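You operate a simulated robot arm through the tools that you are given. There is no shell and no other tool.

You are at the controls of a simulated two-armed robot. One attempt, no reset.

JOB
On the top of the covers table, fold the cloth rag in half, so that its two long edges meet.
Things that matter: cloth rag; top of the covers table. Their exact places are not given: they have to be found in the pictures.

Only the result counts: the job must be done as asked and must still hold three seconds after the hand-in. Knocking over, shifting, dropping, spilling or breaking anything else fails it. A push-on lid holds only when it is set on centred and level and pressed home; a screw cap is set on level and turned clockwise until tight. Flat cloth is picked up by pressing the open fingertips on it (5 to 10 N) and closing them slowly along it; thin cloth reads only 2 to 8 mm in the jaws.

ROBOT AND FRAMES
Two 7-joint arms with two-finger parallel grippers on one trunk, on a base that drives. Base frame: it is fixed to the floor where the robot stands at the start and does not move with it; the origin is under the middle of the robot, x ahead of it, y to its left, z up. Readings come in mm, degrees, newtons and seconds.
The left shoulder is at the start at [50, 177, 1029], the right one opposite. With the tool pointing down near the work surface each hand reaches from about 220 to 700 mm from the robot's upright axis, wherever it stands, measured 20 degrees to its own side. Places, roughly: cloth rag [-750, -3000, 750]; top of the covers table [-900, -2700, 800]. Payload 3.43 kg a hand.
The TCP of each hand is the grasp point between the finger pads, 34 mm short of the fingertips. In the tool frame z runs along the fingers and y along their closing line. The gripper opens to 128 mm. The fingers are 24 mm wide and 12 mm thick; the gripper's body (48 by 130 mm) begins 96 mm behind the TCP.
Orientation is that of the tool frame in the base frame, as a unit quaternion [x, y, z, w]. With the fingers straight down and closing along the base's y, the tool's x points along the base's -x, its y along +y and its z along -z.

CONTROLS
- The arms move only by the tool play_rows. It takes "left_deltas", "right_deltas" or both (then of equal length, played together; a hand with none holds still); each is a list of rows, each a list of 7 numbers: the shift along the base's x, y, z in units of 30 mm (1.0 is 30 mm), then the turn, a rotation vector about the base's x, y, z in units of 4 degrees (1.0 is 4 degrees), then the closure, from 0 (fully open) to 1 (shut). In form: [[tx, ty, tz, rx, ry, rz, grip], ...]. A call has 1 to 20 rows; each row shifts and turns the commanded pose from where the row before left it. A call with a number of a shift or a turn outside -1 to 1 is refused whole. Rows are played at 5 a second. More than 50 mm and 8.6 degrees between two rows, or a gripper value outside its range, and nothing of the call is played. A pose out of reach is approached as far as the arm can. The call stops where the force on the tool passes 40 N (or 10 N more than at its start, if that is more) or the arm is blocked; 0.2 s more then pass. Each finger travels about 108 mm/s and halts on what it meets, pressing with about 24 N; the grip force reading is that of the motor and also rises with nothing between the fingers. The clock runs only during rows and for 0.2 s after the last one: add rows that do not move to give the fingers time. It gives the time, the measured TCP pose, the force on the tool (base axes), the opening and the grip force at its end, in the units of the frame above (readings bear some noise), with the torque about the TCP (base axes, N m) and any sound that the robot's microphone picked up.
- Cameras (640 x 400 px; columns grow to the right, rows downward): "scene" is now at [158.5, 5.6, 1190.5]; the picture's right is [0.06, -1.00, 0.00], its down [-0.58, -0.03, -0.81] and it looks along [0.81, 0.05, -0.58] (base axes); focal length 234 px, centre (320, 200). "left" rides on the left gripper at [76, 11, -160] in its tool frame; the picture's right is [-0.15, 0.99, 0.00], its down [-0.88, -0.13, -0.46] and it looks along [-0.45, -0.07, 0.89] (tool axes); focal length 234 px, centre (320, 200). "right" rides on the right gripper at [76, -11, -160] in its tool frame; the picture's right is [0.15, 0.99, 0.00], its down [-0.88, 0.13, -0.46] and it looks along [-0.45, 0.07, 0.89] (tool axes); focal length 234 px, centre (320, 200).
- get_image(camera): a new picture of that camera. It takes no simulated time.
- lift_body(by): slides the trunk up (or, below 0, down) by that many mm; the arms and the scene camera ride with it, the base frame stays. It gives what a move gives, with no picture.
- steer(legs): drives the robot by 1 to 6 legs, each [ahead, turn to the left] in mm and degrees, along the robot's own axes; the way and the turn of a leg run together, so that a leg with both is an arc; at most 1500 mm and 180 degrees a leg. The arms and the cameras ride along, it lands a little off, and it stops where it bumps. It gives what a move gives.
- turn_head(pan, tilt): turns the head with the scene camera to pan (to the left, within 80 degrees either way) and tilt (down, from -29 to 69), counted from straight ahead of the robot. It gives what a move gives.
- point_at(camera, pixels): for up to 12 pixels [column, row] of the newest picture of that camera ("zoom" is the newest enlarged one), the place [x, y, z] in the base frame of the surface seen there, good to about 3 mm. It takes no simulated time.
- zoom(camera, box): a new picture of the part [left, top, right, bottom] of that camera's present view, enlarged. It takes no simulated time.
- hand_in(): hands the job in; it is judged then, once.

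Unless the task says otherwise, let go and move clear before handing in.

The tools are called after "Call:" as a command line: name --argument value ..., lists and objects as JSON in quotes. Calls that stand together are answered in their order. play_rows: Moves the arms, as the interface text tells. Its arguments: {"type":"object","properties":{"left_deltas":{"type":"array","items":{"type":"array","items":{"type":"number"}}},"right_deltas":{"type":"array","items":{"type":"array","items":{"type":"number"}}}},"required":[]} The other tools are called the same way: lift_body (by) slides the trunk up or down; steer (legs) drives the base; turn_head (pan, tilt) turns the head that bears the scene camera; get_image (camera) takes a picture; point_at (camera, pixels) gives the place of the surface under pixels of a picture; zoom (camera, box) takes an enlarged picture of a part of a camera's view; hand_in () hands the job in.

At the start:

```text
time: 0.0
left_position: [446.2, 206.2, 1030.0]
left_orientation: [0.002, 1.0, -0.001, 0.0]
left_ft_force: [0.3, 0.1, -0.4]
left_ft_torque: [0.01, -0.04, 0.04]
left_finger_gap: 127.9
left_grasp_force: 0.0
right_position: [444.6, -244.3, 1025.8]
right_orientation: [0.001, 1.0, 0.0, -0.001]
right_ft_force: [0.1, 0.0, 0.0]
right_ft_torque: [-0.02, -0.02, 0.0]
right_finger_gap: 127.7
right_grasp_force: 0.0
trunk travel left (down, up): [-200.0, 201.0]
robot x, y, heading: [2.5, -0.8, -0.0]
head pan, tilt: [3.3, 35.4]
```

scene: 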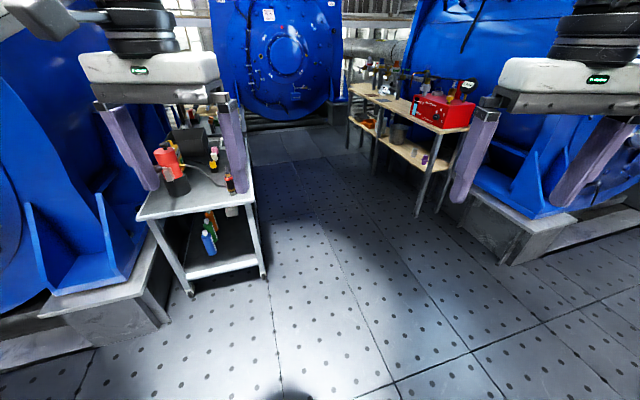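
right: 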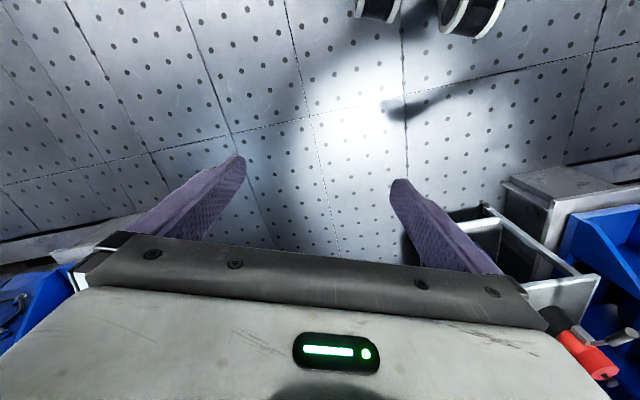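
left: 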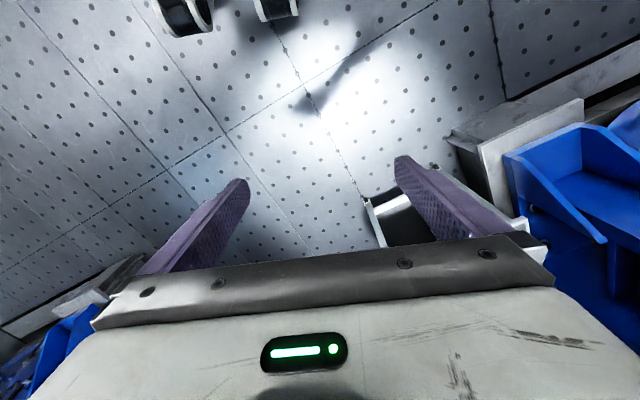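

The scene picture shows tables ahead but the rag is roughly behind me on the right, so I turn the head right to look there first.

Call:
turn_head --pan -80 --tilt 20

Call:
get_image --camera "scene"

```text
time: 1.6
left_position: [444.3, 207.5, 1030.1]
left_orientation: [0.001, 1.0, -0.001, 0.0]
left_ft_force: [0.0, -0.3, -0.6]
left_ft_torque: [-0.01, -0.02, 0.02]
left_finger_gap: 128.1
left_grasp_force: 0.0
right_position: [444.4, -245.1, 1026.5]
right_orientation: [0.002, 1.0, 0.0, 0.001]
right_ft_force: [-0.4, 0.2, -0.7]
right_ft_torque: [0.02, 0.0, 0.03]
right_finger_gap: 128.0
right_grasp_force: 0.0
trunk travel left (down, up): [-200.0, 201.0]
robot x, y, heading: [-0.1, -1.5, -0.4]
head pan, tilt: [-80.0, 20.0]
```

```text
taken
```

scene: 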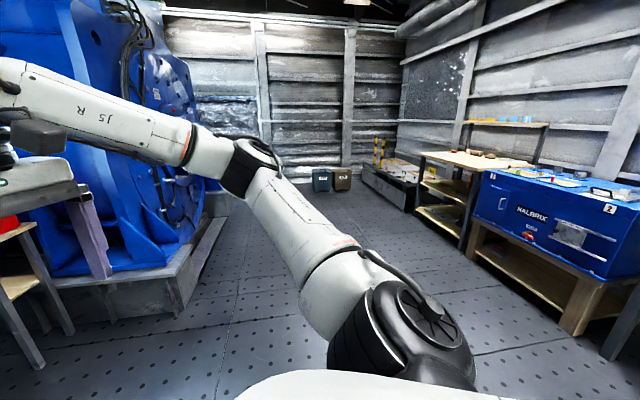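

The picture shows a wooden-topped table at (470,160) in the back right with something on it, likely the covers table. I measure points on it and around.

Call:
point_at --camera "scene" --pixels '[[430, 153], [465, 165], [525, 165], [490, 155], [480, 215], [600, 275], [570, 330], [10, 235], [40, 360], [165, 300], [390, 200], [640, 300]]'

Call:
zoom --camera "scene" --box '[380, 100, 640, 262]'

```text
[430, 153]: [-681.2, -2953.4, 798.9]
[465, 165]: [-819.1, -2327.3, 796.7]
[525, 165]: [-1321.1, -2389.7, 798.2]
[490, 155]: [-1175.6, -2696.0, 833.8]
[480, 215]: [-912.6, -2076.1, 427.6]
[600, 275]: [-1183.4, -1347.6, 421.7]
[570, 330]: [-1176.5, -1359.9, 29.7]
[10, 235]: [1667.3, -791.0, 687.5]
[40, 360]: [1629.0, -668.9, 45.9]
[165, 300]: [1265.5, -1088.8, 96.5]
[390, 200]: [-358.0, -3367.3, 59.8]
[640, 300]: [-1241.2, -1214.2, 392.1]
```

```text
2.46 times, centred on (510, 181) of scene
```

zoom: 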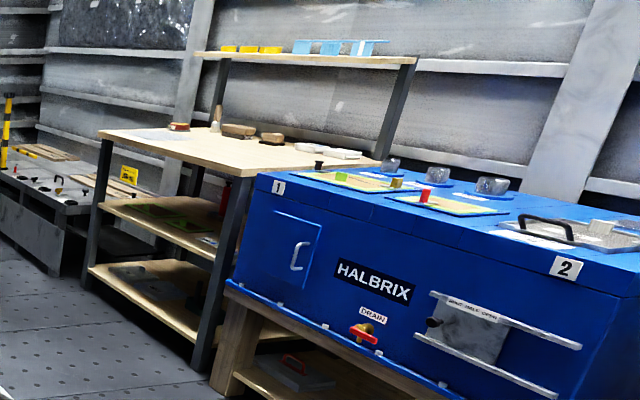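

The wooden table has its top at z≈798 with front edge near x≈-680 (pixel (430,153)), with a grey patch at zoom (155,133) likely the rag. I turn right and drive along the free aisle.

Call:
steer --legs '[[0, -93], [1400, 0]]'

Call:
turn_head --pan -20 --tilt 30

Call:
get_image --camera "scene"

```text
time: 12.5
left_position: [169.5, -1856.5, 1029.5]
left_orientation: [0.715, 0.699, -0.001, 0.0]
left_ft_force: [0.6, -0.4, 0.3]
left_ft_torque: [-0.02, 0.0, 0.01]
left_finger_gap: 127.9
left_grasp_force: 0.1
right_position: [-283.3, -1848.9, 1024.5]
right_orientation: [0.714, 0.7, 0.0, -0.001]
right_ft_force: [0.4, -0.2, -1.0]
right_ft_torque: [0.01, -0.03, 0.03]
right_finger_gap: 128.2
right_grasp_force: 0.2
trunk travel left (down, up): [-200.0, 201.0]
robot x, y, heading: [-30.5, -1411.1, -91.0]
head pan, tilt: [-80.0, 20.0]
```

```text
time: 13.8
left_position: [169.4, -1858.3, 1030.1]
left_orientation: [0.714, 0.7, 0.001, -0.001]
left_ft_force: [0.4, -0.6, 0.2]
left_ft_torque: [-0.03, -0.02, 0.0]
left_finger_gap: 128.1
left_grasp_force: 0.1
right_position: [-282.4, -1848.6, 1025.7]
right_orientation: [0.714, 0.7, 0.0, 0.0]
right_ft_force: [0.6, 0.3, -0.6]
right_ft_torque: [-0.01, -0.04, -0.01]
right_finger_gap: 127.7
right_grasp_force: 0.0
trunk travel left (down, up): [-200.0, 201.0]
robot x, y, heading: [-29.9, -1409.0, -90.9]
head pan, tilt: [-20.0, 30.0]
```

```text
taken
```

scene: 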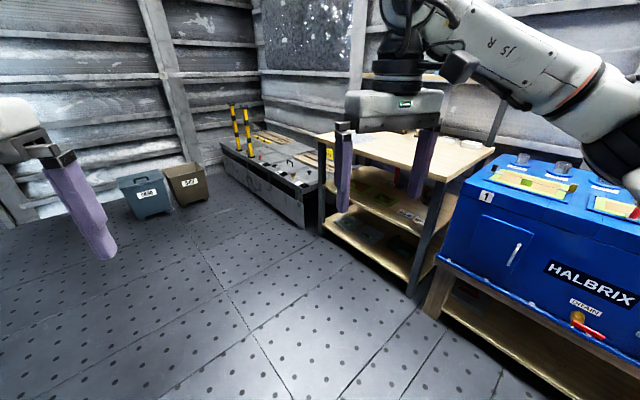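

The aisle ahead is clear at (200,280), the table is ahead right. I drive on 1400 mm and turn right to face the table.

Call:
steer --legs '[[1400, 0], [0, -90]]'

Call:
turn_head --pan 0 --tilt 40

Call:
get_image --camera "scene"

```text
time: 24.5
left_position: [-506.7, -2992.1, 1029.9]
left_orientation: [1.0, -0.013, 0.0, 0.001]
left_ft_force: [0.0, -0.1, 0.5]
left_ft_torque: [-0.01, 0.0, -0.01]
left_finger_gap: 128.1
left_grasp_force: 0.0
right_position: [-495.3, -2540.6, 1026.3]
right_orientation: [1.0, -0.013, 0.0, 0.0]
right_ft_force: [-0.9, 0.7, 0.4]
right_ft_torque: [0.0, 0.03, -0.01]
right_finger_gap: 127.9
right_grasp_force: 0.1
trunk travel left (down, up): [-200.0, 201.0]
robot x, y, heading: [-52.3, -2794.5, 179.0]
head pan, tilt: [-20.0, 30.0]
```

```text
time: 25.4
left_position: [-505.9, -2993.3, 1029.5]
left_orientation: [1.0, -0.013, -0.001, 0.0]
left_ft_force: [-0.3, 0.1, 0.1]
left_ft_torque: [0.0, -0.02, -0.03]
left_finger_gap: 128.1
left_grasp_force: 0.2
right_position: [-494.8, -2541.2, 1024.4]
right_orientation: [1.0, -0.013, 0.001, 0.0]
right_ft_force: [0.7, 1.2, -0.6]
right_ft_torque: [0.0, 0.02, -0.03]
right_finger_gap: 128.2
right_grasp_force: 0.1
trunk travel left (down, up): [-200.0, 201.0]
robot x, y, heading: [-54.7, -2796.8, 178.9]
head pan, tilt: [0.0, 40.0]
```

```text
taken
```

scene: 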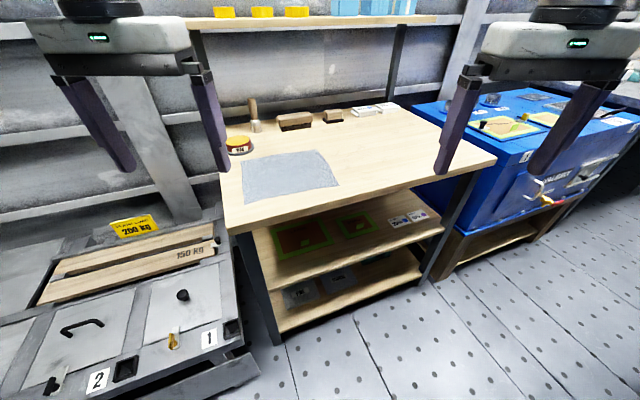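

The grey rag lies flat on the table around (288,178) with a red tin at (238,145) next to it. I zoom and measure its corners.

Call:
zoom --camera "scene" --box '[200, 90, 400, 215]'

Call:
point_at --camera "scene" --pixels '[[244, 161], [242, 203], [340, 185], [318, 151], [288, 178], [238, 145], [234, 233], [225, 155], [495, 160], [225, 190], [238, 151], [293, 122]]'

```text
3.20 times, centred on (300, 152) of scene
```

zoom: 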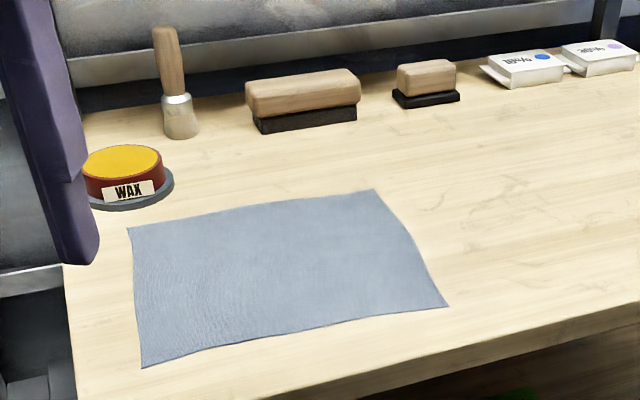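

```text
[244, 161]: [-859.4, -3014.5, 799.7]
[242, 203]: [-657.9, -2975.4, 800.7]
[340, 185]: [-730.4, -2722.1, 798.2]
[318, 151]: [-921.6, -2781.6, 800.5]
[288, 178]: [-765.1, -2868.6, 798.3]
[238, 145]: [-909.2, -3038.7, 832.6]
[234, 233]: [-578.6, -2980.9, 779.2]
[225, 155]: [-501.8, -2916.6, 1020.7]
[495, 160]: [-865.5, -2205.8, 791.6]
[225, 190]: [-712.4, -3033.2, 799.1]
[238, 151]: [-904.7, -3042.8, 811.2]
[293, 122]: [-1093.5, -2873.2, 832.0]
```

The rag's corners come out near (-859,-3014), (-658,-2975), (-730,-2722), (-922,-2782); the table is turned about 20°. Before moving nearer I look down to see the size of my base.

Call:
turn_head --pan 0 --tilt 69

Call:
get_image --camera "scene"

```text
time: 26.3
left_position: [-505.1, -2991.9, 1029.3]
left_orientation: [1.0, -0.013, 0.001, 0.0]
left_ft_force: [0.2, 0.3, 0.2]
left_ft_torque: [-0.02, 0.0, 0.0]
left_finger_gap: 128.2
left_grasp_force: 0.0
right_position: [-495.4, -2541.1, 1025.7]
right_orientation: [1.0, -0.013, 0.001, 0.0]
right_ft_force: [-0.4, 0.2, 0.7]
right_ft_torque: [0.02, 0.01, -0.02]
right_finger_gap: 128.3
right_grasp_force: 0.0
trunk travel left (down, up): [-200.0, 201.0]
robot x, y, heading: [-59.2, -2795.7, 178.6]
head pan, tilt: [0.0, 68.8]
```

```text
taken
```

scene: 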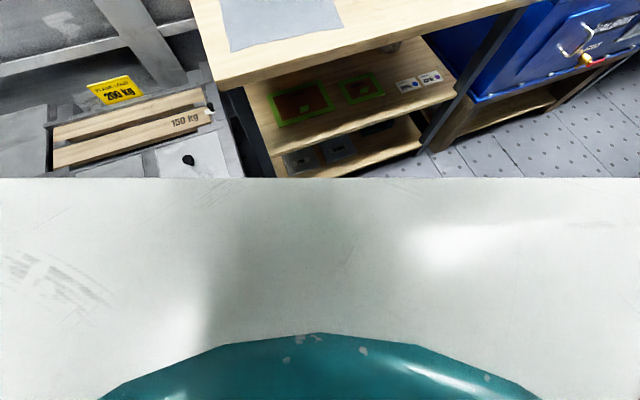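

The lower half of the picture (rows 180-400) is my own body; I measure how far ahead its front edge is.

Call:
point_at --camera "scene" --pixels '[[320, 185], [60, 185], [600, 185], [320, 340], [320, 250], [240, 88], [300, 170], [420, 60], [520, 10], [265, 170], [230, 230], [440, 140]]'

```text
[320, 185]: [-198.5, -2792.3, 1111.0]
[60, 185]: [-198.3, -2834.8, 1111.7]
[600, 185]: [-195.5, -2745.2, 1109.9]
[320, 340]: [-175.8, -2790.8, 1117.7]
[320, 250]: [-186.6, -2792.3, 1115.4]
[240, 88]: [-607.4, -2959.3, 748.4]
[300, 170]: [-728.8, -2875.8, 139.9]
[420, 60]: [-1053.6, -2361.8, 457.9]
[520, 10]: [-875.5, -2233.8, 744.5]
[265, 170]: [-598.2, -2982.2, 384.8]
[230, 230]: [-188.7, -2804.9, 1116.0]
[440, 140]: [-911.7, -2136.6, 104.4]
```

The chest housing blocks the view of the base; the wrist cameras saw round black things at the top of their images which may be my base, so I look and measure there.

Call:
get_image --camera "right"

Call:
get_image --camera "left"

Call:
point_at --camera "right" --pixels '[[375, 5], [380, 18], [470, 20], [465, 5], [410, 15]]'

Call:
point_at --camera "left" --pixels '[[180, 20], [190, 30], [275, 10], [265, 3]]'

```text
taken
```

right: 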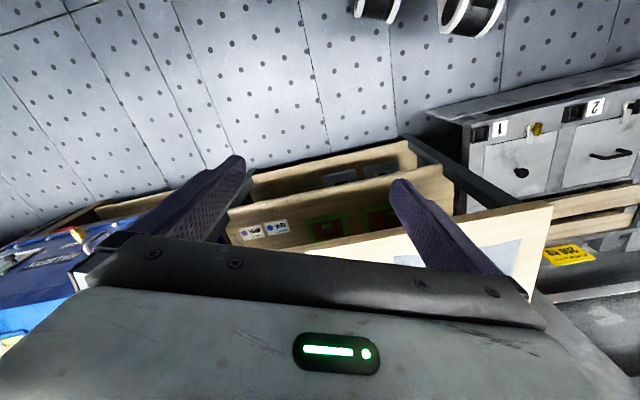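

```text
taken
```

left: 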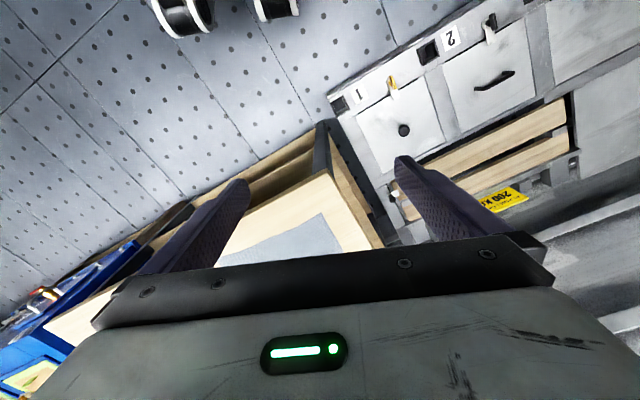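

```text
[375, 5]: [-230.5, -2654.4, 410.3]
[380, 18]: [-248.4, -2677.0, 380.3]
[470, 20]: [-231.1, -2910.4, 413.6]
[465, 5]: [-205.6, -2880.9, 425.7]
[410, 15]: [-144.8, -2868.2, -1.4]
```

```text
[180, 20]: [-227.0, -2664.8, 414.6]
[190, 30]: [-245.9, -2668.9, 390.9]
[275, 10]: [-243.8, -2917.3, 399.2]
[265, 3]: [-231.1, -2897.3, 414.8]
```

The knees stick out only about 190 mm ahead of my axis, so I can stand ~480 mm from the rag centre. I turn a little right, drive 285 mm and turn left to face the rag square on.

Call:
steer --legs '[[0, -13], [285, 0], [0, 32]]'

Call:
turn_head --pan 0 --tilt 50

Call:
get_image --camera "scene"

```text
time: 30.7
left_position: [-697.7, -3060.0, 1030.4]
left_orientation: [0.988, 0.157, -0.001, 0.0]
left_ft_force: [-0.4, 0.3, 0.9]
left_ft_torque: [0.03, 0.02, 0.0]
left_finger_gap: 127.9
left_grasp_force: 0.0
right_position: [-838.9, -2631.5, 1024.8]
right_orientation: [0.988, 0.157, 0.0, 0.0]
right_ft_force: [-0.1, -0.4, 0.8]
right_ft_torque: [-0.01, 0.01, -0.02]
right_finger_gap: 128.0
right_grasp_force: 0.1
trunk travel left (down, up): [-200.0, 201.0]
robot x, y, heading: [-337.6, -2724.2, -161.7]
head pan, tilt: [0.0, 68.8]
```

```text
time: 31.5
left_position: [-698.1, -3059.3, 1029.5]
left_orientation: [0.988, 0.156, 0.0, 0.0]
left_ft_force: [-0.5, -0.3, -0.8]
left_ft_torque: [0.04, 0.02, -0.01]
left_finger_gap: 128.0
left_grasp_force: 0.0
right_position: [-838.5, -2631.1, 1026.0]
right_orientation: [0.988, 0.157, 0.0, 0.0]
right_ft_force: [0.0, 0.2, 0.1]
right_ft_torque: [-0.03, -0.03, 0.03]
right_finger_gap: 128.2
right_grasp_force: 0.1
trunk travel left (down, up): [-200.0, 201.0]
robot x, y, heading: [-337.7, -2724.8, -161.9]
head pan, tilt: [0.0, 50.0]
```

```text
taken
```

scene: 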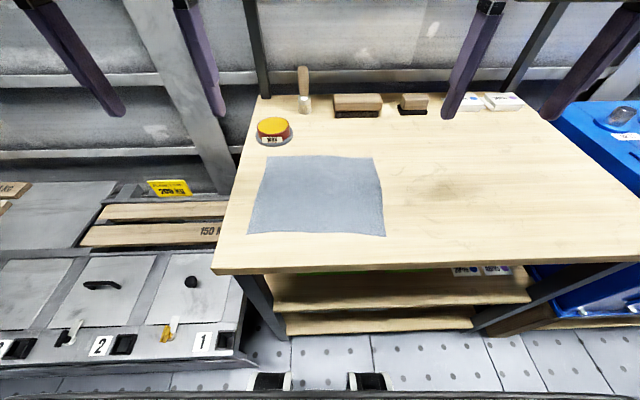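

Call:
zoom --camera "scene" --box '[210, 110, 418, 240]'

```text
3.08 times, centred on (314, 175) of scene
```

zoom: 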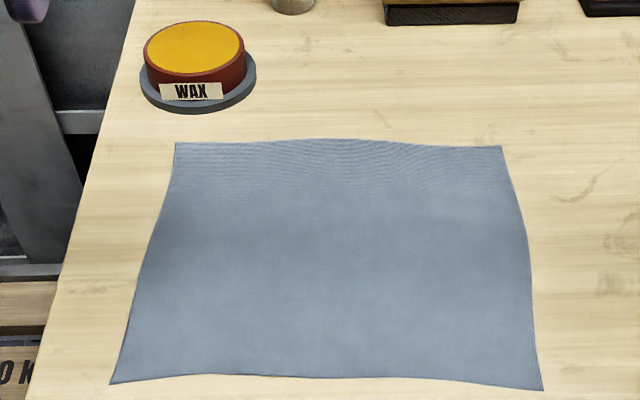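

The rag shows four clear corners in the zoom at (176,143), (500,146), (542,389), (110,383); I measure these, the mid-edges and neighbours.

Call:
point_at --camera "zoom" --pixels '[[178, 145], [498, 148], [539, 386], [114, 380], [335, 142], [320, 374], [150, 250], [527, 250], [330, 260], [210, 110], [60, 390], [600, 200]]'

Call:
point_at --camera "scene" --pixels '[[214, 265], [620, 258], [245, 150], [400, 240], [200, 200]]'

```text
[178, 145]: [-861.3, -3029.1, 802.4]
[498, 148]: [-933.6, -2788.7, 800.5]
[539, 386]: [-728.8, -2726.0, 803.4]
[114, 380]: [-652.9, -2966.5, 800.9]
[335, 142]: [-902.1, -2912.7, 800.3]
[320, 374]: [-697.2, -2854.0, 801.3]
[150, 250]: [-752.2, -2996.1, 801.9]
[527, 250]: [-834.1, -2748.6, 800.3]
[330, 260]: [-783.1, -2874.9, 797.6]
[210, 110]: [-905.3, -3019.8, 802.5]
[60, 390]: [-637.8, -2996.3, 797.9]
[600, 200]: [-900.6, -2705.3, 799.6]
```

```text
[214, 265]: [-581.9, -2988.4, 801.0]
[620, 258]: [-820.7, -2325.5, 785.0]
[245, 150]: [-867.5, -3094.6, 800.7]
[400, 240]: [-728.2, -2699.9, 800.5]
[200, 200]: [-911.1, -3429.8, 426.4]
```

The rag measures about 252 x 216 mm; long edges are the far (A–D) and near (B–C) ones. I'll pick the far edge with both hands and fold it toward me, so first I turn the hands so the fingers close across that edge, lowering a little.

Call:
play_rows --left_deltas '[[0, 0, -0.15, 0, 0, -1, 0.5], [0, 0, -0.15, 0, 0, -1, 0.69], [0, 0, -0.15, 0, 0, -1, 0.69], [0, 0, -0.15, 0, 0, -1, 0.69], [0, 0, -0.15, 0, 0, -1, 0.69], [0, 0, -0.15, 0, 0, -1, 0.69], [0, 0, -0.15, 0, 0, -1, 0.69], [0, 0, -0.15, 0, 0, -1, 0.69], [0, 0, -0.15, 0, 0, -1, 0.69], [0, 0, -0.15, 0, 0, -1, 0.69], [0, 0, -0.15, 0, 0, -1, 0.69], [0, 0, -0.15, 0, 0, -1, 0.69], [0, 0, -0.15, 0, 0, -1, 0.69], [0, 0, -0.15, 0, 0, -1, 0.69], [0, 0, -0.15, 0, 0, -1, 0.69], [0, 0, -0.15, 0, 0, -1, 0.69], [0, 0, -0.15, 0, 0, -1, 0.69], [0, 0, -0.15, 0, 0, -1, 0.69], [0, 0, -0.15, 0, 0, -1, 0.69], [0, 0, -0.15, 0, 0, -1, 0.69]]' --right_deltas '[[0, 0, -0.15, 0, 0, 1, 0.5], [0, 0, -0.15, 0, 0, 1, 0.69], [0, 0, -0.15, 0, 0, 1, 0.69], [0, 0, -0.15, 0, 0, 1, 0.69], [0, 0, -0.15, 0, 0, 1, 0.69], [0, 0, -0.15, 0, 0, 1, 0.69], [0, 0, -0.15, 0, 0, 1, 0.69], [0, 0, -0.15, 0, 0, 1, 0.69], [0, 0, -0.15, 0, 0, 1, 0.69], [0, 0, -0.15, 0, 0, 1, 0.69], [0, 0, -0.15, 0, 0, 1, 0.69], [0, 0, -0.15, 0, 0, 1, 0.69], [0, 0, -0.15, 0, 0, 1, 0.69], [0, 0, -0.15, 0, 0, 1, 0.69], [0, 0, -0.15, 0, 0, 1, 0.69], [0, 0, -0.15, 0, 0, 1, 0.69], [0, 0, -0.15, 0, 0, 1, 0.69], [0, 0, -0.15, 0, 0, 1, 0.69], [0, 0, -0.15, 0, 0, 1, 0.69], [0, 0, -0.15, 0, 0, 1, 0.69]]'

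Call:
get_image --camera "scene"

```text
time: 35.7
left_position: [-698.2, -3059.7, 940.2]
left_orientation: [0.857, -0.515, 0.0, -0.001]
left_ft_force: [0.0, 0.0, -0.8]
left_ft_torque: [-0.03, 0.02, -0.01]
left_finger_gap: 39.5
left_grasp_force: 0.1
right_position: [-704.5, -2683.2, 924.9]
right_orientation: [0.656, 0.755, 0.0, 0.001]
right_ft_force: [-0.4, 0.0, 0.0]
right_ft_torque: [0.01, 0.01, -0.04]
right_finger_gap: 39.5
right_grasp_force: 0.1
right hand out of reach, approached as far as the arm can: row 12, 13, 14, 15, 16, 17, 18, 19, 20
trunk travel left (down, up): [-200.0, 201.0]
robot x, y, heading: [-340.1, -2722.7, -161.6]
head pan, tilt: [0.0, 50.0]
```

```text
taken
```

scene: 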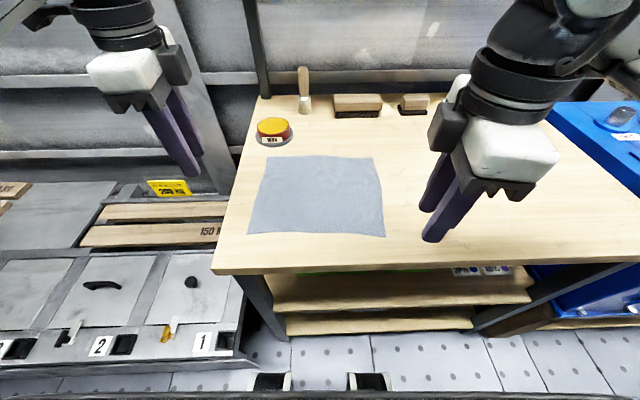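

The left hand turned as wanted, but the right hand hit its reach limit and drifted to (-704,-2683). I try moving the right hand toward the rag to see whether it frees up there.

Call:
play_rows --right_deltas '[[0, -0.5, 0, 0, 0, 0, 0.69], [0, -0.5, 0, 0, 0, 0, 0.69]]'

```text
time: 36.3
left_position: [-696.6, -3059.8, 940.0]
left_orientation: [0.857, -0.515, 0.0, 0.0]
left_ft_force: [0.5, -0.5, 0.3]
left_ft_torque: [0.02, 0.02, 0.03]
left_finger_gap: 39.7
left_grasp_force: 0.1
right_position: [-706.8, -2713.6, 924.3]
right_orientation: [0.657, 0.754, 0.001, 0.0]
right_ft_force: [0.1, 0.5, 1.0]
right_ft_torque: [0.02, -0.01, 0.0]
right_finger_gap: 39.6
right_grasp_force: 0.1
trunk travel left (down, up): [-200.0, 201.0]
robot x, y, heading: [-343.1, -2724.8, -161.8]
head pan, tilt: [0.0, 50.0]
```

It moves freely from the measured pose now; I continue toward the far right corner of the rag.

Call:
play_rows --right_deltas '[[-0.5, -0.4, 0.05, 0, 0, 0, 0.69], [-0.7, -0.4, 0.05, 0, 0, 0, 0.69], [-0.7, -0.4, 0.05, 0, 0, 0, 0.69], [-0.7, -0.4, 0.05, 0, 0, 0, 0.69], [-0.7, -0.4, 0, 0, 0, 0, 0.69], [-0.7, -0.4, 0, 0, 0, 0, 0.69]]'

```text
time: 37.7
left_position: [-697.0, -3059.7, 940.3]
left_orientation: [0.857, -0.515, 0.001, 0.0]
left_ft_force: [1.1, 0.1, -0.3]
left_ft_torque: [0.01, 0.01, 0.01]
left_finger_gap: 39.9
left_grasp_force: 0.1
right_position: [-719.8, -2767.9, 929.4]
right_orientation: [0.658, 0.753, -0.001, -0.001]
right_ft_force: [-0.5, 0.4, -0.3]
right_ft_torque: [-0.01, -0.01, 0.02]
right_finger_gap: 39.7
right_grasp_force: 0.1
right hand out of reach, approached as far as the arm can: row 1, 2, 3, 4, 5, 6
trunk travel left (down, up): [-200.0, 201.0]
robot x, y, heading: [-336.6, -2721.2, -161.8]
head pan, tilt: [0.0, 50.0]
```

With this orientation the right hand cannot reach forward, so I turn it the other way round (−z), while testing the left hand's reach over its corner.

Call:
play_rows --left_deltas '[[0, 0, 0, 0, 0, 0, 0.69], [0, 0, 0, 0, 0, 0, 0.69], [0, 0, 0, 0, 0, 0, 0.69], [0, 0, 0, 0, 0, 0, 0.69], [0, 0, 0, 0, 0, 0, 0.69], [0, 0, 0, 0, 0, 0, 0.69], [0, 0, 0, 0, 0, 0, 0.69], [0, 0, 0, 0, 0, 0, 0.69], [0, 0, 0, 0, 0, 0, 0.69], [0, 0, 0, 0, 0, 0, 0.69], [0, 0, 0, 0, 0, 0, 0.69], [0, 0, 0, 0, 0, 0, 0.69], [0, 0, 0, 0, 0, 0, 0.69], [-0.7, 0.26, 0, 0, 0, 0, 0.69], [-0.7, 0.26, 0, 0, 0, 0, 0.69], [-0.7, 0.26, 0, 0, 0, 0, 0.69], [-0.7, 0.26, 0, 0, 0, 0, 0.69], [-0.7, 0.26, 0, 0, 0, 0, 0.69], [-0.7, 0.26, 0, 0, 0, 0, 0.69], [-0.7, 0.26, 0, 0, 0, 0, 0.69]]' --right_deltas '[[-0.2, 0.6, 0, 0, 0, -1, 0.69], [-0.2, 0.6, 0, 0, 0, -1, 0.69], [-0.2, 0.6, 0, 0, 0, -1, 0.69], [-0.2, 0.6, 0, 0, 0, -1, 0.69], [-0.2, 0.6, 0, 0, 0, -1, 0.69], [0, 0, 0, 0, 0, -1, 0.69], [0, 0, 0, 0, 0, -1, 0.69], [0, 0, 0, 0, 0, -1, 0.69], [0, 0, 0, 0, 0, -1, 0.69], [0, 0, 0, 0, 0, -1, 0.69], [0, 0, 0, 0, 0, -1, 0.69], [0, 0, 0, 0, 0, -1, 0.69], [0, 0, 0, 0, 0, -1, 0.69], [0, 0, 0, 0, 0, -1, 0.69], [0, 0, 0, 0, 0, -1, 0.69], [0, 0, 0, 0, 0, -1, 0.69], [0, 0, 0, 0, 0, -1, 0.69], [0, 0, 0, 0, 0, -1, 0.69], [0, 0, 0, 0, 0, -1, 0.69], [0, 0, 0, 0, 0, -1, 0.69]]'

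```text
time: 41.9
left_position: [-845.9, -3005.6, 939.3]
left_orientation: [0.857, -0.516, 0.0, -0.001]
left_ft_force: [-1.2, 0.0, -0.2]
left_ft_torque: [0.02, 0.0, 0.01]
left_finger_gap: 39.9
left_grasp_force: 0.2
right_position: [-751.4, -2677.8, 929.5]
right_orientation: [0.988, 0.156, 0.0, -0.001]
right_ft_force: [0.4, -0.1, -0.2]
right_ft_torque: [0.03, 0.0, 0.0]
right_finger_gap: 39.5
right_grasp_force: 0.0
trunk travel left (down, up): [-200.0, 201.0]
robot x, y, heading: [-340.1, -2721.6, -161.9]
head pan, tilt: [0.0, 50.0]
```

Left hand reaches its hover over the far left corner. I turn the right hand further to point its tool x to the left, moving it over the far right corner, and finish the left hand's alignment.

Call:
play_rows --left_deltas '[[0, 0, 0, 0, 0, -0.9, 0.69], [0, 0, 0, 0, 0, -0.9, 0.69], [0, 0, 0, 0, 0, -0.98, 0.69], [0, 0, 0, 0, 0, 0, 0.69], [0, 0, 0, 0, 0, 0, 0.69], [0, 0, 0, 0, 0, 0, 0.69], [0, 0, 0, 0, 0, 0, 0.69], [0, 0, 0, 0, 0, 0, 0.69], [0, 0, 0, 0, 0, 0, 0.69], [0, 0, 0, 0, 0, 0, 0.69], [0, 0, 0, 0, 0, 0, 0.69], [0, 0, 0, 0, 0, 0, 0.69], [0, 0, 0, 0, 0, 0, 0.69], [0, 0, 0, 0, 0, 0, 0.69], [0, 0, 0, 0, 0, 0, 0.69], [0, 0, 0, 0, 0, 0, 0.69], [0, 0, 0, 0, 0, 0, 0.69], [0, 0, 0, 0, 0, 0, 0.69], [0, 0, 0, 0, 0, 0, 0.69], [0, 0, 0, 0, 0, 0, 0.69]]' --right_deltas '[[0, 0, 0, 0, 0, -1, 0.69], [0, 0, 0, 0, 0, -1, 0.69], [0, 0, 0, 0, 0, -1, 0.69], [0, 0, 0, 0, 0, -1, 0.69], [0, 0, 0, 0, 0, -1, 0.69], [0, 0, 0, 0, 0, -1, 0.69], [0, 0, 0, 0, 0, -1, 0.69], [0, 0, 0, 0, 0, -1, 0.69], [0, 0, 0, 0, 0, -1, 0.69], [0, 0, 0, 0, 0, -1, 0.69], [0, 0, 0, 0, 0, -1, 0.69], [0, 0, 0, 0, 0, -1, 0.69], [-0.5, -0.2, 0, 0, 0, -1, 0.69], [-0.5, -0.2, 0, 0, 0, -1, 0.69], [-0.5, -0.2, 0, 0, 0, -1, 0.69], [-0.5, -0.2, 0, 0, 0, -1, 0.69], [-0.5, -0.2, 0, 0, 0, -1, 0.69], [-0.5, -0.2, 0, 0, 0, -1, 0.69], [-0.5, -0.2, 0, 0, 0, -1, 0.69], [-0.5, -0.2, 0, 0, 0, -1, 0.69]]'

Call:
get_image --camera "scene"

```text
time: 46.1
left_position: [-844.7, -3005.7, 939.8]
left_orientation: [0.803, -0.596, 0.0, 0.0]
left_ft_force: [0.9, 1.1, 0.3]
left_ft_torque: [0.01, -0.03, -0.02]
left_finger_gap: 39.7
left_grasp_force: 0.0
right_position: [-868.6, -2724.1, 928.7]
right_orientation: [0.857, -0.516, 0.0, 0.0]
right_ft_force: [0.9, 0.1, -0.3]
right_ft_torque: [0.04, 0.0, 0.01]
right_finger_gap: 39.5
right_grasp_force: 0.1
trunk travel left (down, up): [-200.0, 201.0]
robot x, y, heading: [-340.0, -2726.5, -161.5]
head pan, tilt: [0.0, 50.0]
```

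```text
taken
```

scene: 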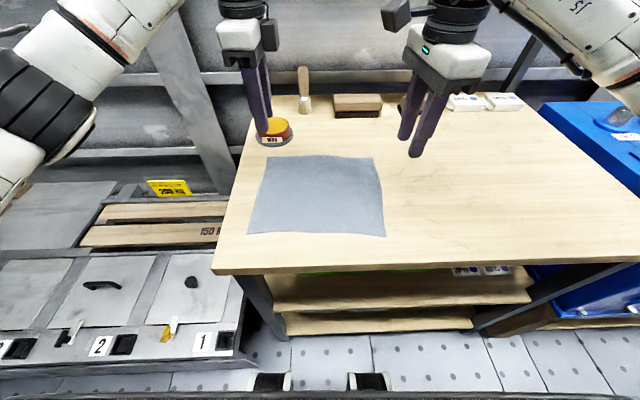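

Both hands can hold that posture over the far edge. I finish the right hand's alignment, then rehearse in the air the tilted pose above the near edge to check it is reachable.

Call:
play_rows --left_deltas '[[0, 0, 0, 0, 0, 0, 0.69], [0, 0, 0, 0, 0, 0, 0.69], [0, 0, 0, 0, 0, 0, 0.69], [0.69, 0.21, 0, -0.29, 0.95, 0, 0.69], [0.69, 0.21, 0, -0.29, 0.95, 0, 0.69], [0.69, 0.21, 0, -0.29, 0.95, 0, 0.69], [0.69, 0.21, 0, -0.29, 0.95, 0, 0.69], [0.69, 0.21, 0, -0.29, 0.95, 0, 0.69], [0.69, 0.21, 0, -0.29, 0.95, 0, 0.69], [0.69, 0.21, 0, -0.29, 0.95, 0, 0.69], [0.69, 0.21, 0, -0.29, 0.95, 0, 0.69], [0.69, 0.21, 0, -0.29, 0.95, 0, 0.69], [0.69, 0.21, 0, -0.29, 0.95, 0, 0.69]]' --right_deltas '[[-0.47, -0.87, 0, 0, 0, -0.92, 0.69], [-0.48, -0.88, 0, 0, 0, -0.92, 0.69], [-0.48, -0.88, 0, 0, 0, -0.92, 0.69], [0.69, 0.21, 0, -0.29, 0.95, 0, 0.69], [0.69, 0.21, 0, -0.29, 0.95, 0, 0.69], [0.69, 0.21, 0, -0.29, 0.95, 0, 0.69], [0.69, 0.21, 0, -0.29, 0.95, 0, 0.69], [0.69, 0.21, 0, -0.29, 0.95, 0, 0.69], [0.69, 0.21, 0, -0.29, 0.95, 0, 0.69], [0.69, 0.21, 0, -0.29, 0.95, 0, 0.69], [0.69, 0.21, 0, -0.29, 0.95, 0, 0.69], [0.69, 0.21, 0, -0.29, 0.95, 0, 0.69], [0.69, 0.21, 0, -0.29, 0.95, 0, 0.69]]'

Call:
get_image --camera "scene"

```text
time: 48.9
left_position: [-647.0, -2938.3, 944.3]
left_orientation: [0.756, -0.56, -0.201, 0.273]
left_ft_force: [0.3, 0.2, -0.4]
left_ft_torque: [-0.03, -0.01, 0.01]
left_finger_gap: 39.7
left_grasp_force: 0.0
left hand out of reach, approached as far as the arm can: row 13
right_position: [-705.2, -2740.9, 929.2]
right_orientation: [0.755, -0.56, -0.203, 0.274]
right_ft_force: [-1.2, 0.3, -0.2]
right_ft_torque: [0.03, -0.01, 0.0]
right_finger_gap: 39.7
right_grasp_force: 0.0
trunk travel left (down, up): [-200.0, 201.0]
robot x, y, heading: [-340.5, -2723.0, -161.7]
head pan, tilt: [0.0, 50.0]
```

```text
taken
```

scene: 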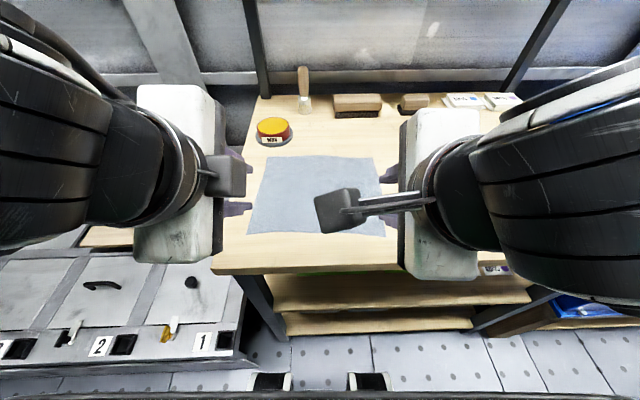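

The posture above the near edge is only just at the limit for the left hand, so I back the robot 45 mm first. I also measure the tin's base since the left finger will come near it.

Call:
zoom --camera "scene" --box '[230, 100, 390, 200]'

Call:
steer --legs '[[-45, 0]]'

```text
4.00 times, centred on (310, 150) of scene
```

zoom: 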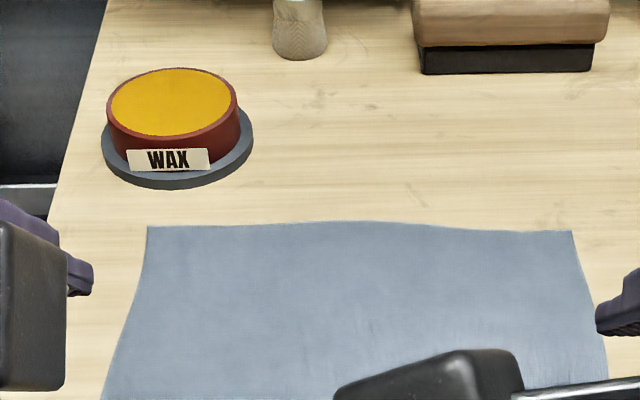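

```text
time: 49.8
left_position: [-606.1, -2926.8, 944.5]
left_orientation: [0.756, -0.561, -0.201, 0.273]
left_ft_force: [-0.2, 0.3, 0.3]
left_ft_torque: [-0.01, -0.04, -0.02]
left_finger_gap: 39.6
left_grasp_force: 0.1
right_position: [-663.3, -2728.0, 930.6]
right_orientation: [0.755, -0.56, -0.203, 0.273]
right_ft_force: [-0.5, -0.2, -0.8]
right_ft_torque: [0.02, 0.0, 0.0]
right_finger_gap: 39.8
right_grasp_force: 0.1
trunk travel left (down, up): [-200.0, 201.0]
robot x, y, heading: [-300.9, -2712.6, -161.8]
head pan, tilt: [0.0, 50.0]
```

Now I bring both hands back over the far edge, upright, to hover at about z 914.

Call:
play_rows --left_deltas '[[-0.81, -0.26, -0.1, 0.287, -0.947, 0, 0.69], [-0.81, -0.26, -0.1, 0.287, -0.947, 0, 0.69], [-0.81, -0.26, -0.1, 0.287, -0.947, 0, 0.69], [-0.81, -0.26, -0.1, 0.287, -0.947, 0, 0.69], [-0.81, -0.26, -0.1, 0.287, -0.947, 0, 0.69], [-0.81, -0.26, -0.1, 0.287, -0.947, 0, 0.69], [-0.81, -0.26, -0.1, 0.287, -0.947, 0, 0.69], [-0.81, -0.26, -0.1, 0.287, -0.947, 0, 0.69], [-0.81, -0.26, -0.1, 0.287, -0.947, 0, 0.69], [-0.81, -0.26, -0.1, 0.287, -0.947, 0, 0.69]]' --right_deltas '[[-0.827, -0.25, -0.055, 0.287, -0.947, 0, 0.69], [-0.827, -0.25, -0.055, 0.287, -0.947, 0, 0.69], [-0.827, -0.25, -0.055, 0.287, -0.947, 0, 0.69], [-0.827, -0.25, -0.055, 0.287, -0.947, 0, 0.69], [-0.827, -0.25, -0.055, 0.287, -0.947, 0, 0.69], [-0.827, -0.25, -0.055, 0.287, -0.947, 0, 0.69], [-0.827, -0.25, -0.055, 0.287, -0.947, 0, 0.69], [-0.827, -0.25, -0.055, 0.287, -0.947, 0, 0.69], [-0.827, -0.25, -0.055, 0.287, -0.947, 0, 0.69], [-0.827, -0.25, -0.055, 0.287, -0.947, 0, 0.69]]'

Call:
get_image --camera "scene"

Call:
get_image --camera "left"

Call:
get_image --camera "right"

```text
time: 52.0
left_position: [-848.0, -3002.1, 915.3]
left_orientation: [0.803, -0.596, 0.002, 0.001]
left_ft_force: [-0.3, -0.4, 0.0]
left_ft_torque: [0.01, 0.0, 0.02]
left_finger_gap: 39.5
left_grasp_force: 0.2
right_position: [-911.5, -2804.2, 914.0]
right_orientation: [0.804, -0.595, -0.001, 0.0]
right_ft_force: [-0.6, 0.1, 0.2]
right_ft_torque: [-0.04, 0.02, 0.03]
right_finger_gap: 39.5
right_grasp_force: 0.0
trunk travel left (down, up): [-200.0, 201.0]
robot x, y, heading: [-298.0, -2709.2, -162.1]
head pan, tilt: [0.0, 50.0]
```

```text
taken
```

scene: 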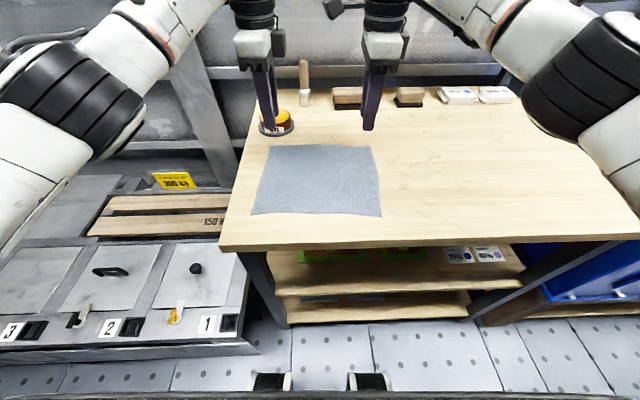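

```text
taken
```

left: 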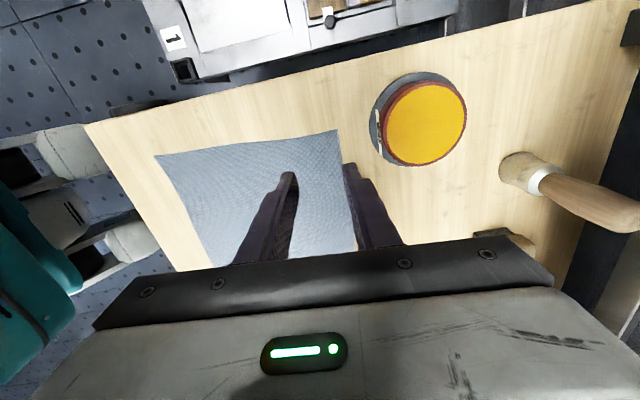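

```text
taken
```

right: 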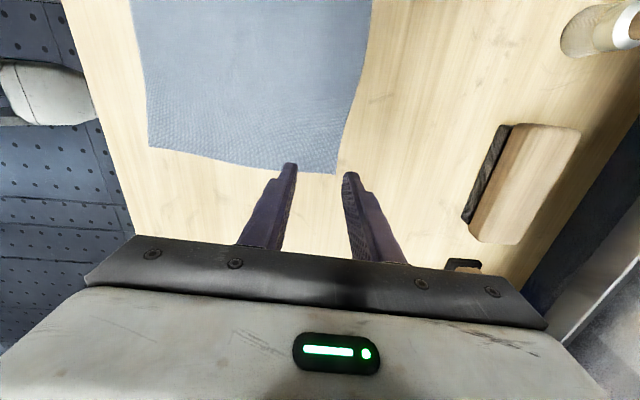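

The wrist cameras show the rag's far corners at left-image (338,131) and right-image (335,173); I measure them and the tin's rim to cross-check the landing points.

Call:
point_at --camera "left" --pixels '[[336, 133], [345, 180], [355, 235], [376, 110], [400, 158], [374, 135], [158, 156]]'

Call:
point_at --camera "right" --pixels '[[333, 171], [343, 135], [360, 60], [368, 8], [151, 145], [240, 158], [470, 215]]'

```text
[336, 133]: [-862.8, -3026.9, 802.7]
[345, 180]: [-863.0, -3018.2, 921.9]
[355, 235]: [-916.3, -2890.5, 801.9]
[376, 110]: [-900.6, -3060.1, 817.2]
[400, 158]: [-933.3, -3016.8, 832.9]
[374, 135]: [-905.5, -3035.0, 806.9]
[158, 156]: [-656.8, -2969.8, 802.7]
```

```text
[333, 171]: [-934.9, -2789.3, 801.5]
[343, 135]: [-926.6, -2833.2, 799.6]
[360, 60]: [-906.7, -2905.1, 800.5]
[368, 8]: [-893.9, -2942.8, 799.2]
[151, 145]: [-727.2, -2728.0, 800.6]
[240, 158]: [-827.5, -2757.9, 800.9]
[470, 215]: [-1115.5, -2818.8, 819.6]
```

Corners agree between cameras to within 2–3 mm. I lower both hands to just above the cloth, nudging the left one 4 mm outward.

Call:
play_rows --left_deltas '[[-0.06, -0.02, -0.6, 0, 0, 0, 0.69], [-0.06, -0.02, -0.6, 0, 0, 0, 0.69], [0, 0, -0.6, 0, 0, 0, 0.69], [0, 0, -0.6, 0, 0, 0, 0.69], [0, 0, 0, 0, 0, 0, 0.69]]' --right_deltas '[[0, 0, -0.6, 0, 0, 0, 0.69], [0, 0, -0.6, 0, 0, 0, 0.69], [0, 0, -0.6, 0, 0, 0, 0.69], [0, 0, -0.57, 0, 0, 0, 0.69], [0, 0, 0, 0, 0, 0, 0.69]]'

Call:
get_image --camera "left"

Call:
get_image --camera "right"

```text
time: 53.2
left_position: [-850.9, -3004.1, 842.5]
left_orientation: [0.803, -0.595, 0.002, 0.001]
left_ft_force: [-0.1, 0.0, -0.4]
left_ft_torque: [0.01, -0.01, -0.01]
left_finger_gap: 39.9
left_grasp_force: 0.0
right_position: [-910.1, -2803.7, 843.3]
right_orientation: [0.803, -0.595, -0.001, 0.0]
right_ft_force: [-0.1, -1.1, -0.4]
right_ft_torque: [-0.01, 0.04, 0.03]
right_finger_gap: 39.4
right_grasp_force: 0.0
trunk travel left (down, up): [-200.0, 201.0]
robot x, y, heading: [-298.1, -2708.5, -161.8]
head pan, tilt: [0.0, 50.0]
```

```text
taken
```

left: 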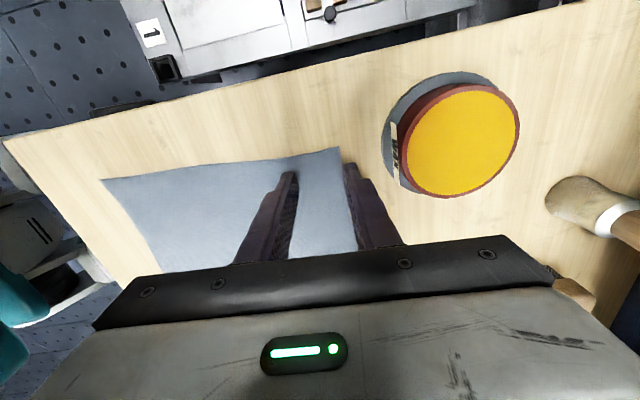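

```text
taken
```

right: 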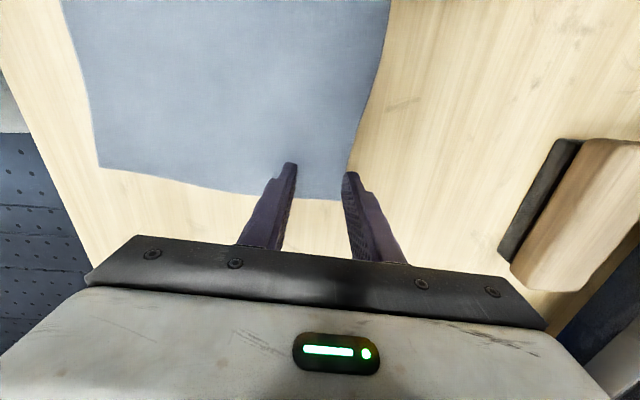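

The far finger of each hand sits right at the rag's far edge, the near finger over the cloth. I lower in small steps until the force readings show contact.

Call:
play_rows --left_deltas '[[0, 0, -0.1, 0, 0, 0, 0.69], [0, 0, -0.1, 0, 0, 0, 0.69], [0, 0, -0.05, 0, 0, 0, 0.69]]' --right_deltas '[[0, 0, -0.1, 0, 0, 0, 0.69], [0, 0, -0.1, 0, 0, 0, 0.69], [0, 0, -0.07, 0, 0, 0, 0.69]]'

```text
time: 54.0
left_position: [-852.2, -3004.5, 836.4]
left_orientation: [0.803, -0.596, 0.001, 0.001]
left_ft_force: [0.0, 0.6, 2.0]
left_ft_torque: [-0.02, -0.01, -0.01]
left_finger_gap: 39.7
left_grasp_force: 0.0
right_position: [-910.4, -2803.2, 834.6]
right_orientation: [0.803, -0.596, 0.0, 0.001]
right_ft_force: [0.6, 0.4, 2.9]
right_ft_torque: [0.05, -0.01, 0.01]
right_finger_gap: 40.0
right_grasp_force: 0.0
trunk travel left (down, up): [-200.0, 201.0]
robot x, y, heading: [-298.5, -2710.1, -161.8]
head pan, tilt: [0.0, 50.0]
```

Light contact begins (about 2–3 N). I press 1.5 mm further on both.

Call:
play_rows --left_deltas '[[0, 0, -0.05, 0, 0, 0, 0.69], [0, 0, 0, 0, 0, 0, 0.69]]' --right_deltas '[[0, 0, -0.05, 0, 0, 0, 0.69], [0, 0, 0, 0, 0, 0, 0.69]]'

```text
time: 54.6
left_position: [-852.3, -3003.8, 834.9]
left_orientation: [0.802, -0.597, 0.0, 0.001]
left_ft_force: [1.1, 2.0, 5.8]
left_ft_torque: [0.04, -0.08, 0.06]
left_finger_gap: 39.7
left_grasp_force: 0.0
right_position: [-910.3, -2803.7, 835.3]
right_orientation: [0.803, -0.596, -0.002, 0.003]
right_ft_force: [-2.3, -2.0, 11.1]
right_ft_torque: [0.08, -0.15, 0.0]
right_finger_gap: 38.8
right_grasp_force: 0.0
trunk travel left (down, up): [-200.0, 201.0]
robot x, y, heading: [-297.3, -2711.5, -161.8]
head pan, tilt: [0.0, 50.0]
```

Left presses with 5.8 N and right with 11 N. I ease the right by a hair and close both slowly.

Call:
play_rows --left_deltas '[[0, 0, 0, 0, 0, 0, 0.71], [0, 0, 0, 0, 0, 0, 0.73], [0, 0, 0, 0, 0, 0, 0.75], [0, 0, 0, 0, 0, 0, 0.77], [0, 0, 0, 0, 0, 0, 0.79], [0, 0, 0, 0, 0, 0, 0.81]]' --right_deltas '[[0, 0, 0.012, 0, 0, 0, 0.71], [0, 0, 0, 0, 0, 0, 0.73], [0, 0, 0, 0, 0, 0, 0.75], [0, 0, 0, 0, 0, 0, 0.77], [0, 0, 0, 0, 0, 0, 0.79], [0, 0, 0, 0, 0, 0, 0.81]]'

Call:
get_image --camera "left"

Call:
get_image --camera "right"

```text
time: 56.0
left_position: [-852.6, -3004.1, 834.7]
left_orientation: [0.803, -0.596, 0.0, 0.0]
left_ft_force: [-0.1, 0.4, 8.4]
left_ft_torque: [0.04, -0.01, 0.0]
left_finger_gap: 23.6
left_grasp_force: 0.0
right_position: [-908.8, -2802.6, 834.4]
right_orientation: [0.804, -0.595, -0.001, 0.003]
right_ft_force: [-0.5, -1.1, 13.6]
right_ft_torque: [0.0, -0.08, -0.03]
right_finger_gap: 24.6
right_grasp_force: 0.4
trunk travel left (down, up): [-200.0, 201.0]
robot x, y, heading: [-297.6, -2711.0, -161.9]
head pan, tilt: [0.0, 50.0]
```

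```text
taken
```

left: 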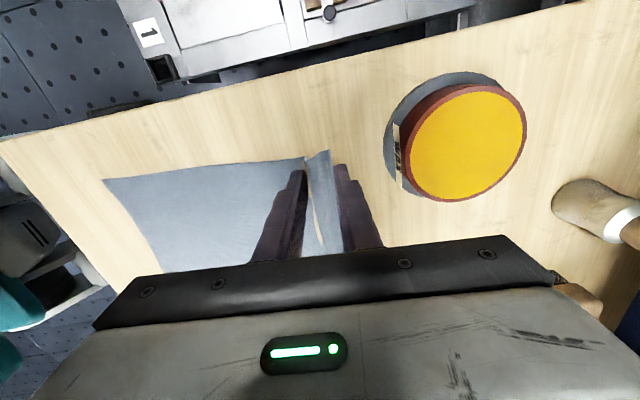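

```text
taken
```

right: 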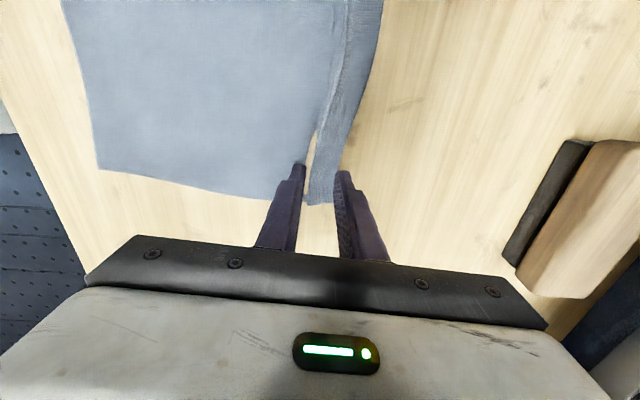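

The cloth is buckling up into a ridge between both pairs of fingers with its edge at the far finger, as hoped. I keep closing slowly.

Call:
play_rows --left_deltas '[[0, 0, 0, 0, 0, 0, 0.83], [0, 0, 0, 0, 0, 0, 0.85], [0, 0, 0, 0, 0, 0, 0.87], [0, 0, 0, 0, 0, 0, 0.89], [0, 0, 0, 0, 0, 0, 0.91], [0, 0, 0, 0, 0, 0, 0.93], [0, 0, 0, 0, 0, 0, 0.95], [0, 0, 0, 0, 0, 0, 0.97], [0, 0, 0, 0, 0, 0, 1.0], [0, 0, 0, 0, 0, 0, 1.0], [0, 0, 0, 0, 0, 0, 1.0]]' --right_deltas '[[0, 0, 0.015, 0, 0, 0, 0.83], [0, 0, 0, 0, 0, 0, 0.85], [0, 0, 0, 0, 0, 0, 0.87], [0, 0, 0, 0, 0, 0, 0.89], [0, 0, 0, 0, 0, 0, 0.91], [0, 0, 0, 0, 0, 0, 0.93], [0, 0, 0, 0, 0, 0, 0.95], [0, 0, 0, 0, 0, 0, 0.97], [0, 0, 0, 0, 0, 0, 1.0], [0, 0, 0, 0, 0, 0, 1.0], [0, 0, 0, 0, 0, 0, 1.0]]'

Call:
get_image --camera "left"

Call:
get_image --camera "right"

Call:
get_image --camera "scene"

```text
time: 58.4
left_position: [-851.6, -3005.2, 834.6]
left_orientation: [0.803, -0.596, 0.0, 0.001]
left_ft_force: [0.1, 1.4, 10.3]
left_ft_torque: [0.04, -0.01, 0.02]
left_finger_gap: 6.3
left_grasp_force: 23.5
right_position: [-911.0, -2803.6, 834.9]
right_orientation: [0.803, -0.596, -0.001, 0.002]
right_ft_force: [-0.6, -0.4, 11.6]
right_ft_torque: [-0.04, 0.03, 0.0]
right_finger_gap: 7.0
right_grasp_force: 24.8
trunk travel left (down, up): [-200.0, 201.0]
robot x, y, heading: [-298.1, -2712.8, -161.9]
head pan, tilt: [0.0, 50.0]
```

```text
taken
```

left: 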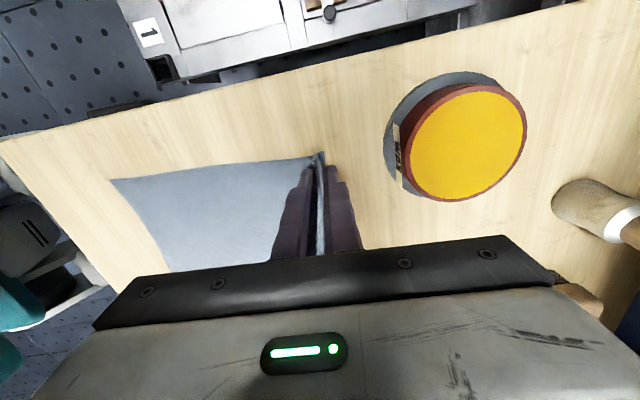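

```text
taken
```

right: 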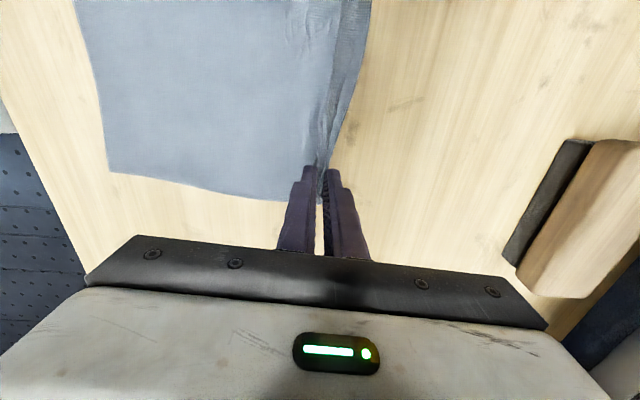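

```text
taken
```

scene: 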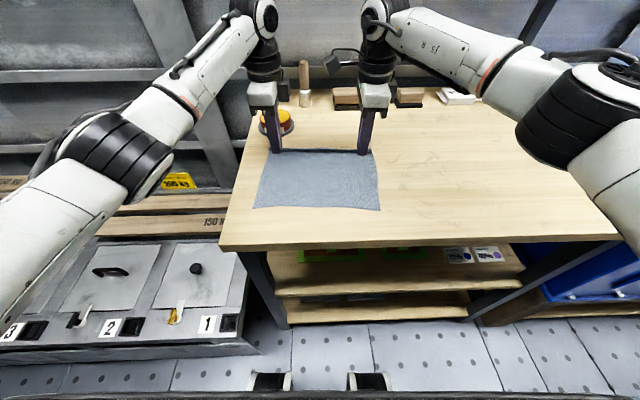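

Both jaws stopped at 6–7 mm with the cloth in them. The near edge seems to have slid a little; I measure its corners now at zoomed scale.

Call:
zoom --camera "scene" --box '[230, 120, 400, 226]'

```text
3.76 times, centred on (315, 173) of scene
```

zoom: 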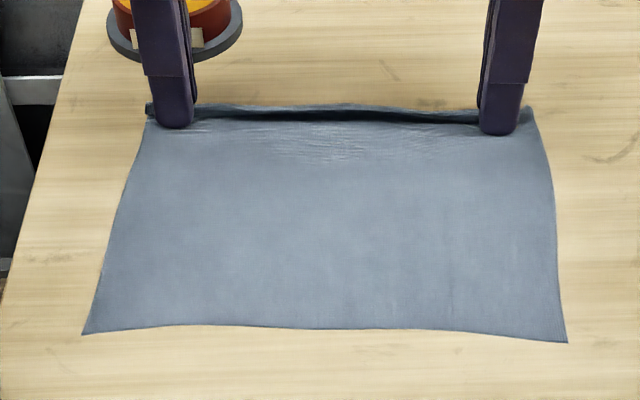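

Call:
point_at --camera "zoom" --pixels '[[86, 331], [563, 339], [320, 325], [200, 322], [450, 330], [320, 108], [150, 115], [527, 115]]'

```text
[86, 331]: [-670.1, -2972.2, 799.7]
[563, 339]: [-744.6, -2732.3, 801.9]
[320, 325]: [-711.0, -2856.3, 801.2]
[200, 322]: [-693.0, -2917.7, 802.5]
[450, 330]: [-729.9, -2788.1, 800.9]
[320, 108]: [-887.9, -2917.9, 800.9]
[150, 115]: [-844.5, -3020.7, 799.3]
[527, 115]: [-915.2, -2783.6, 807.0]
```

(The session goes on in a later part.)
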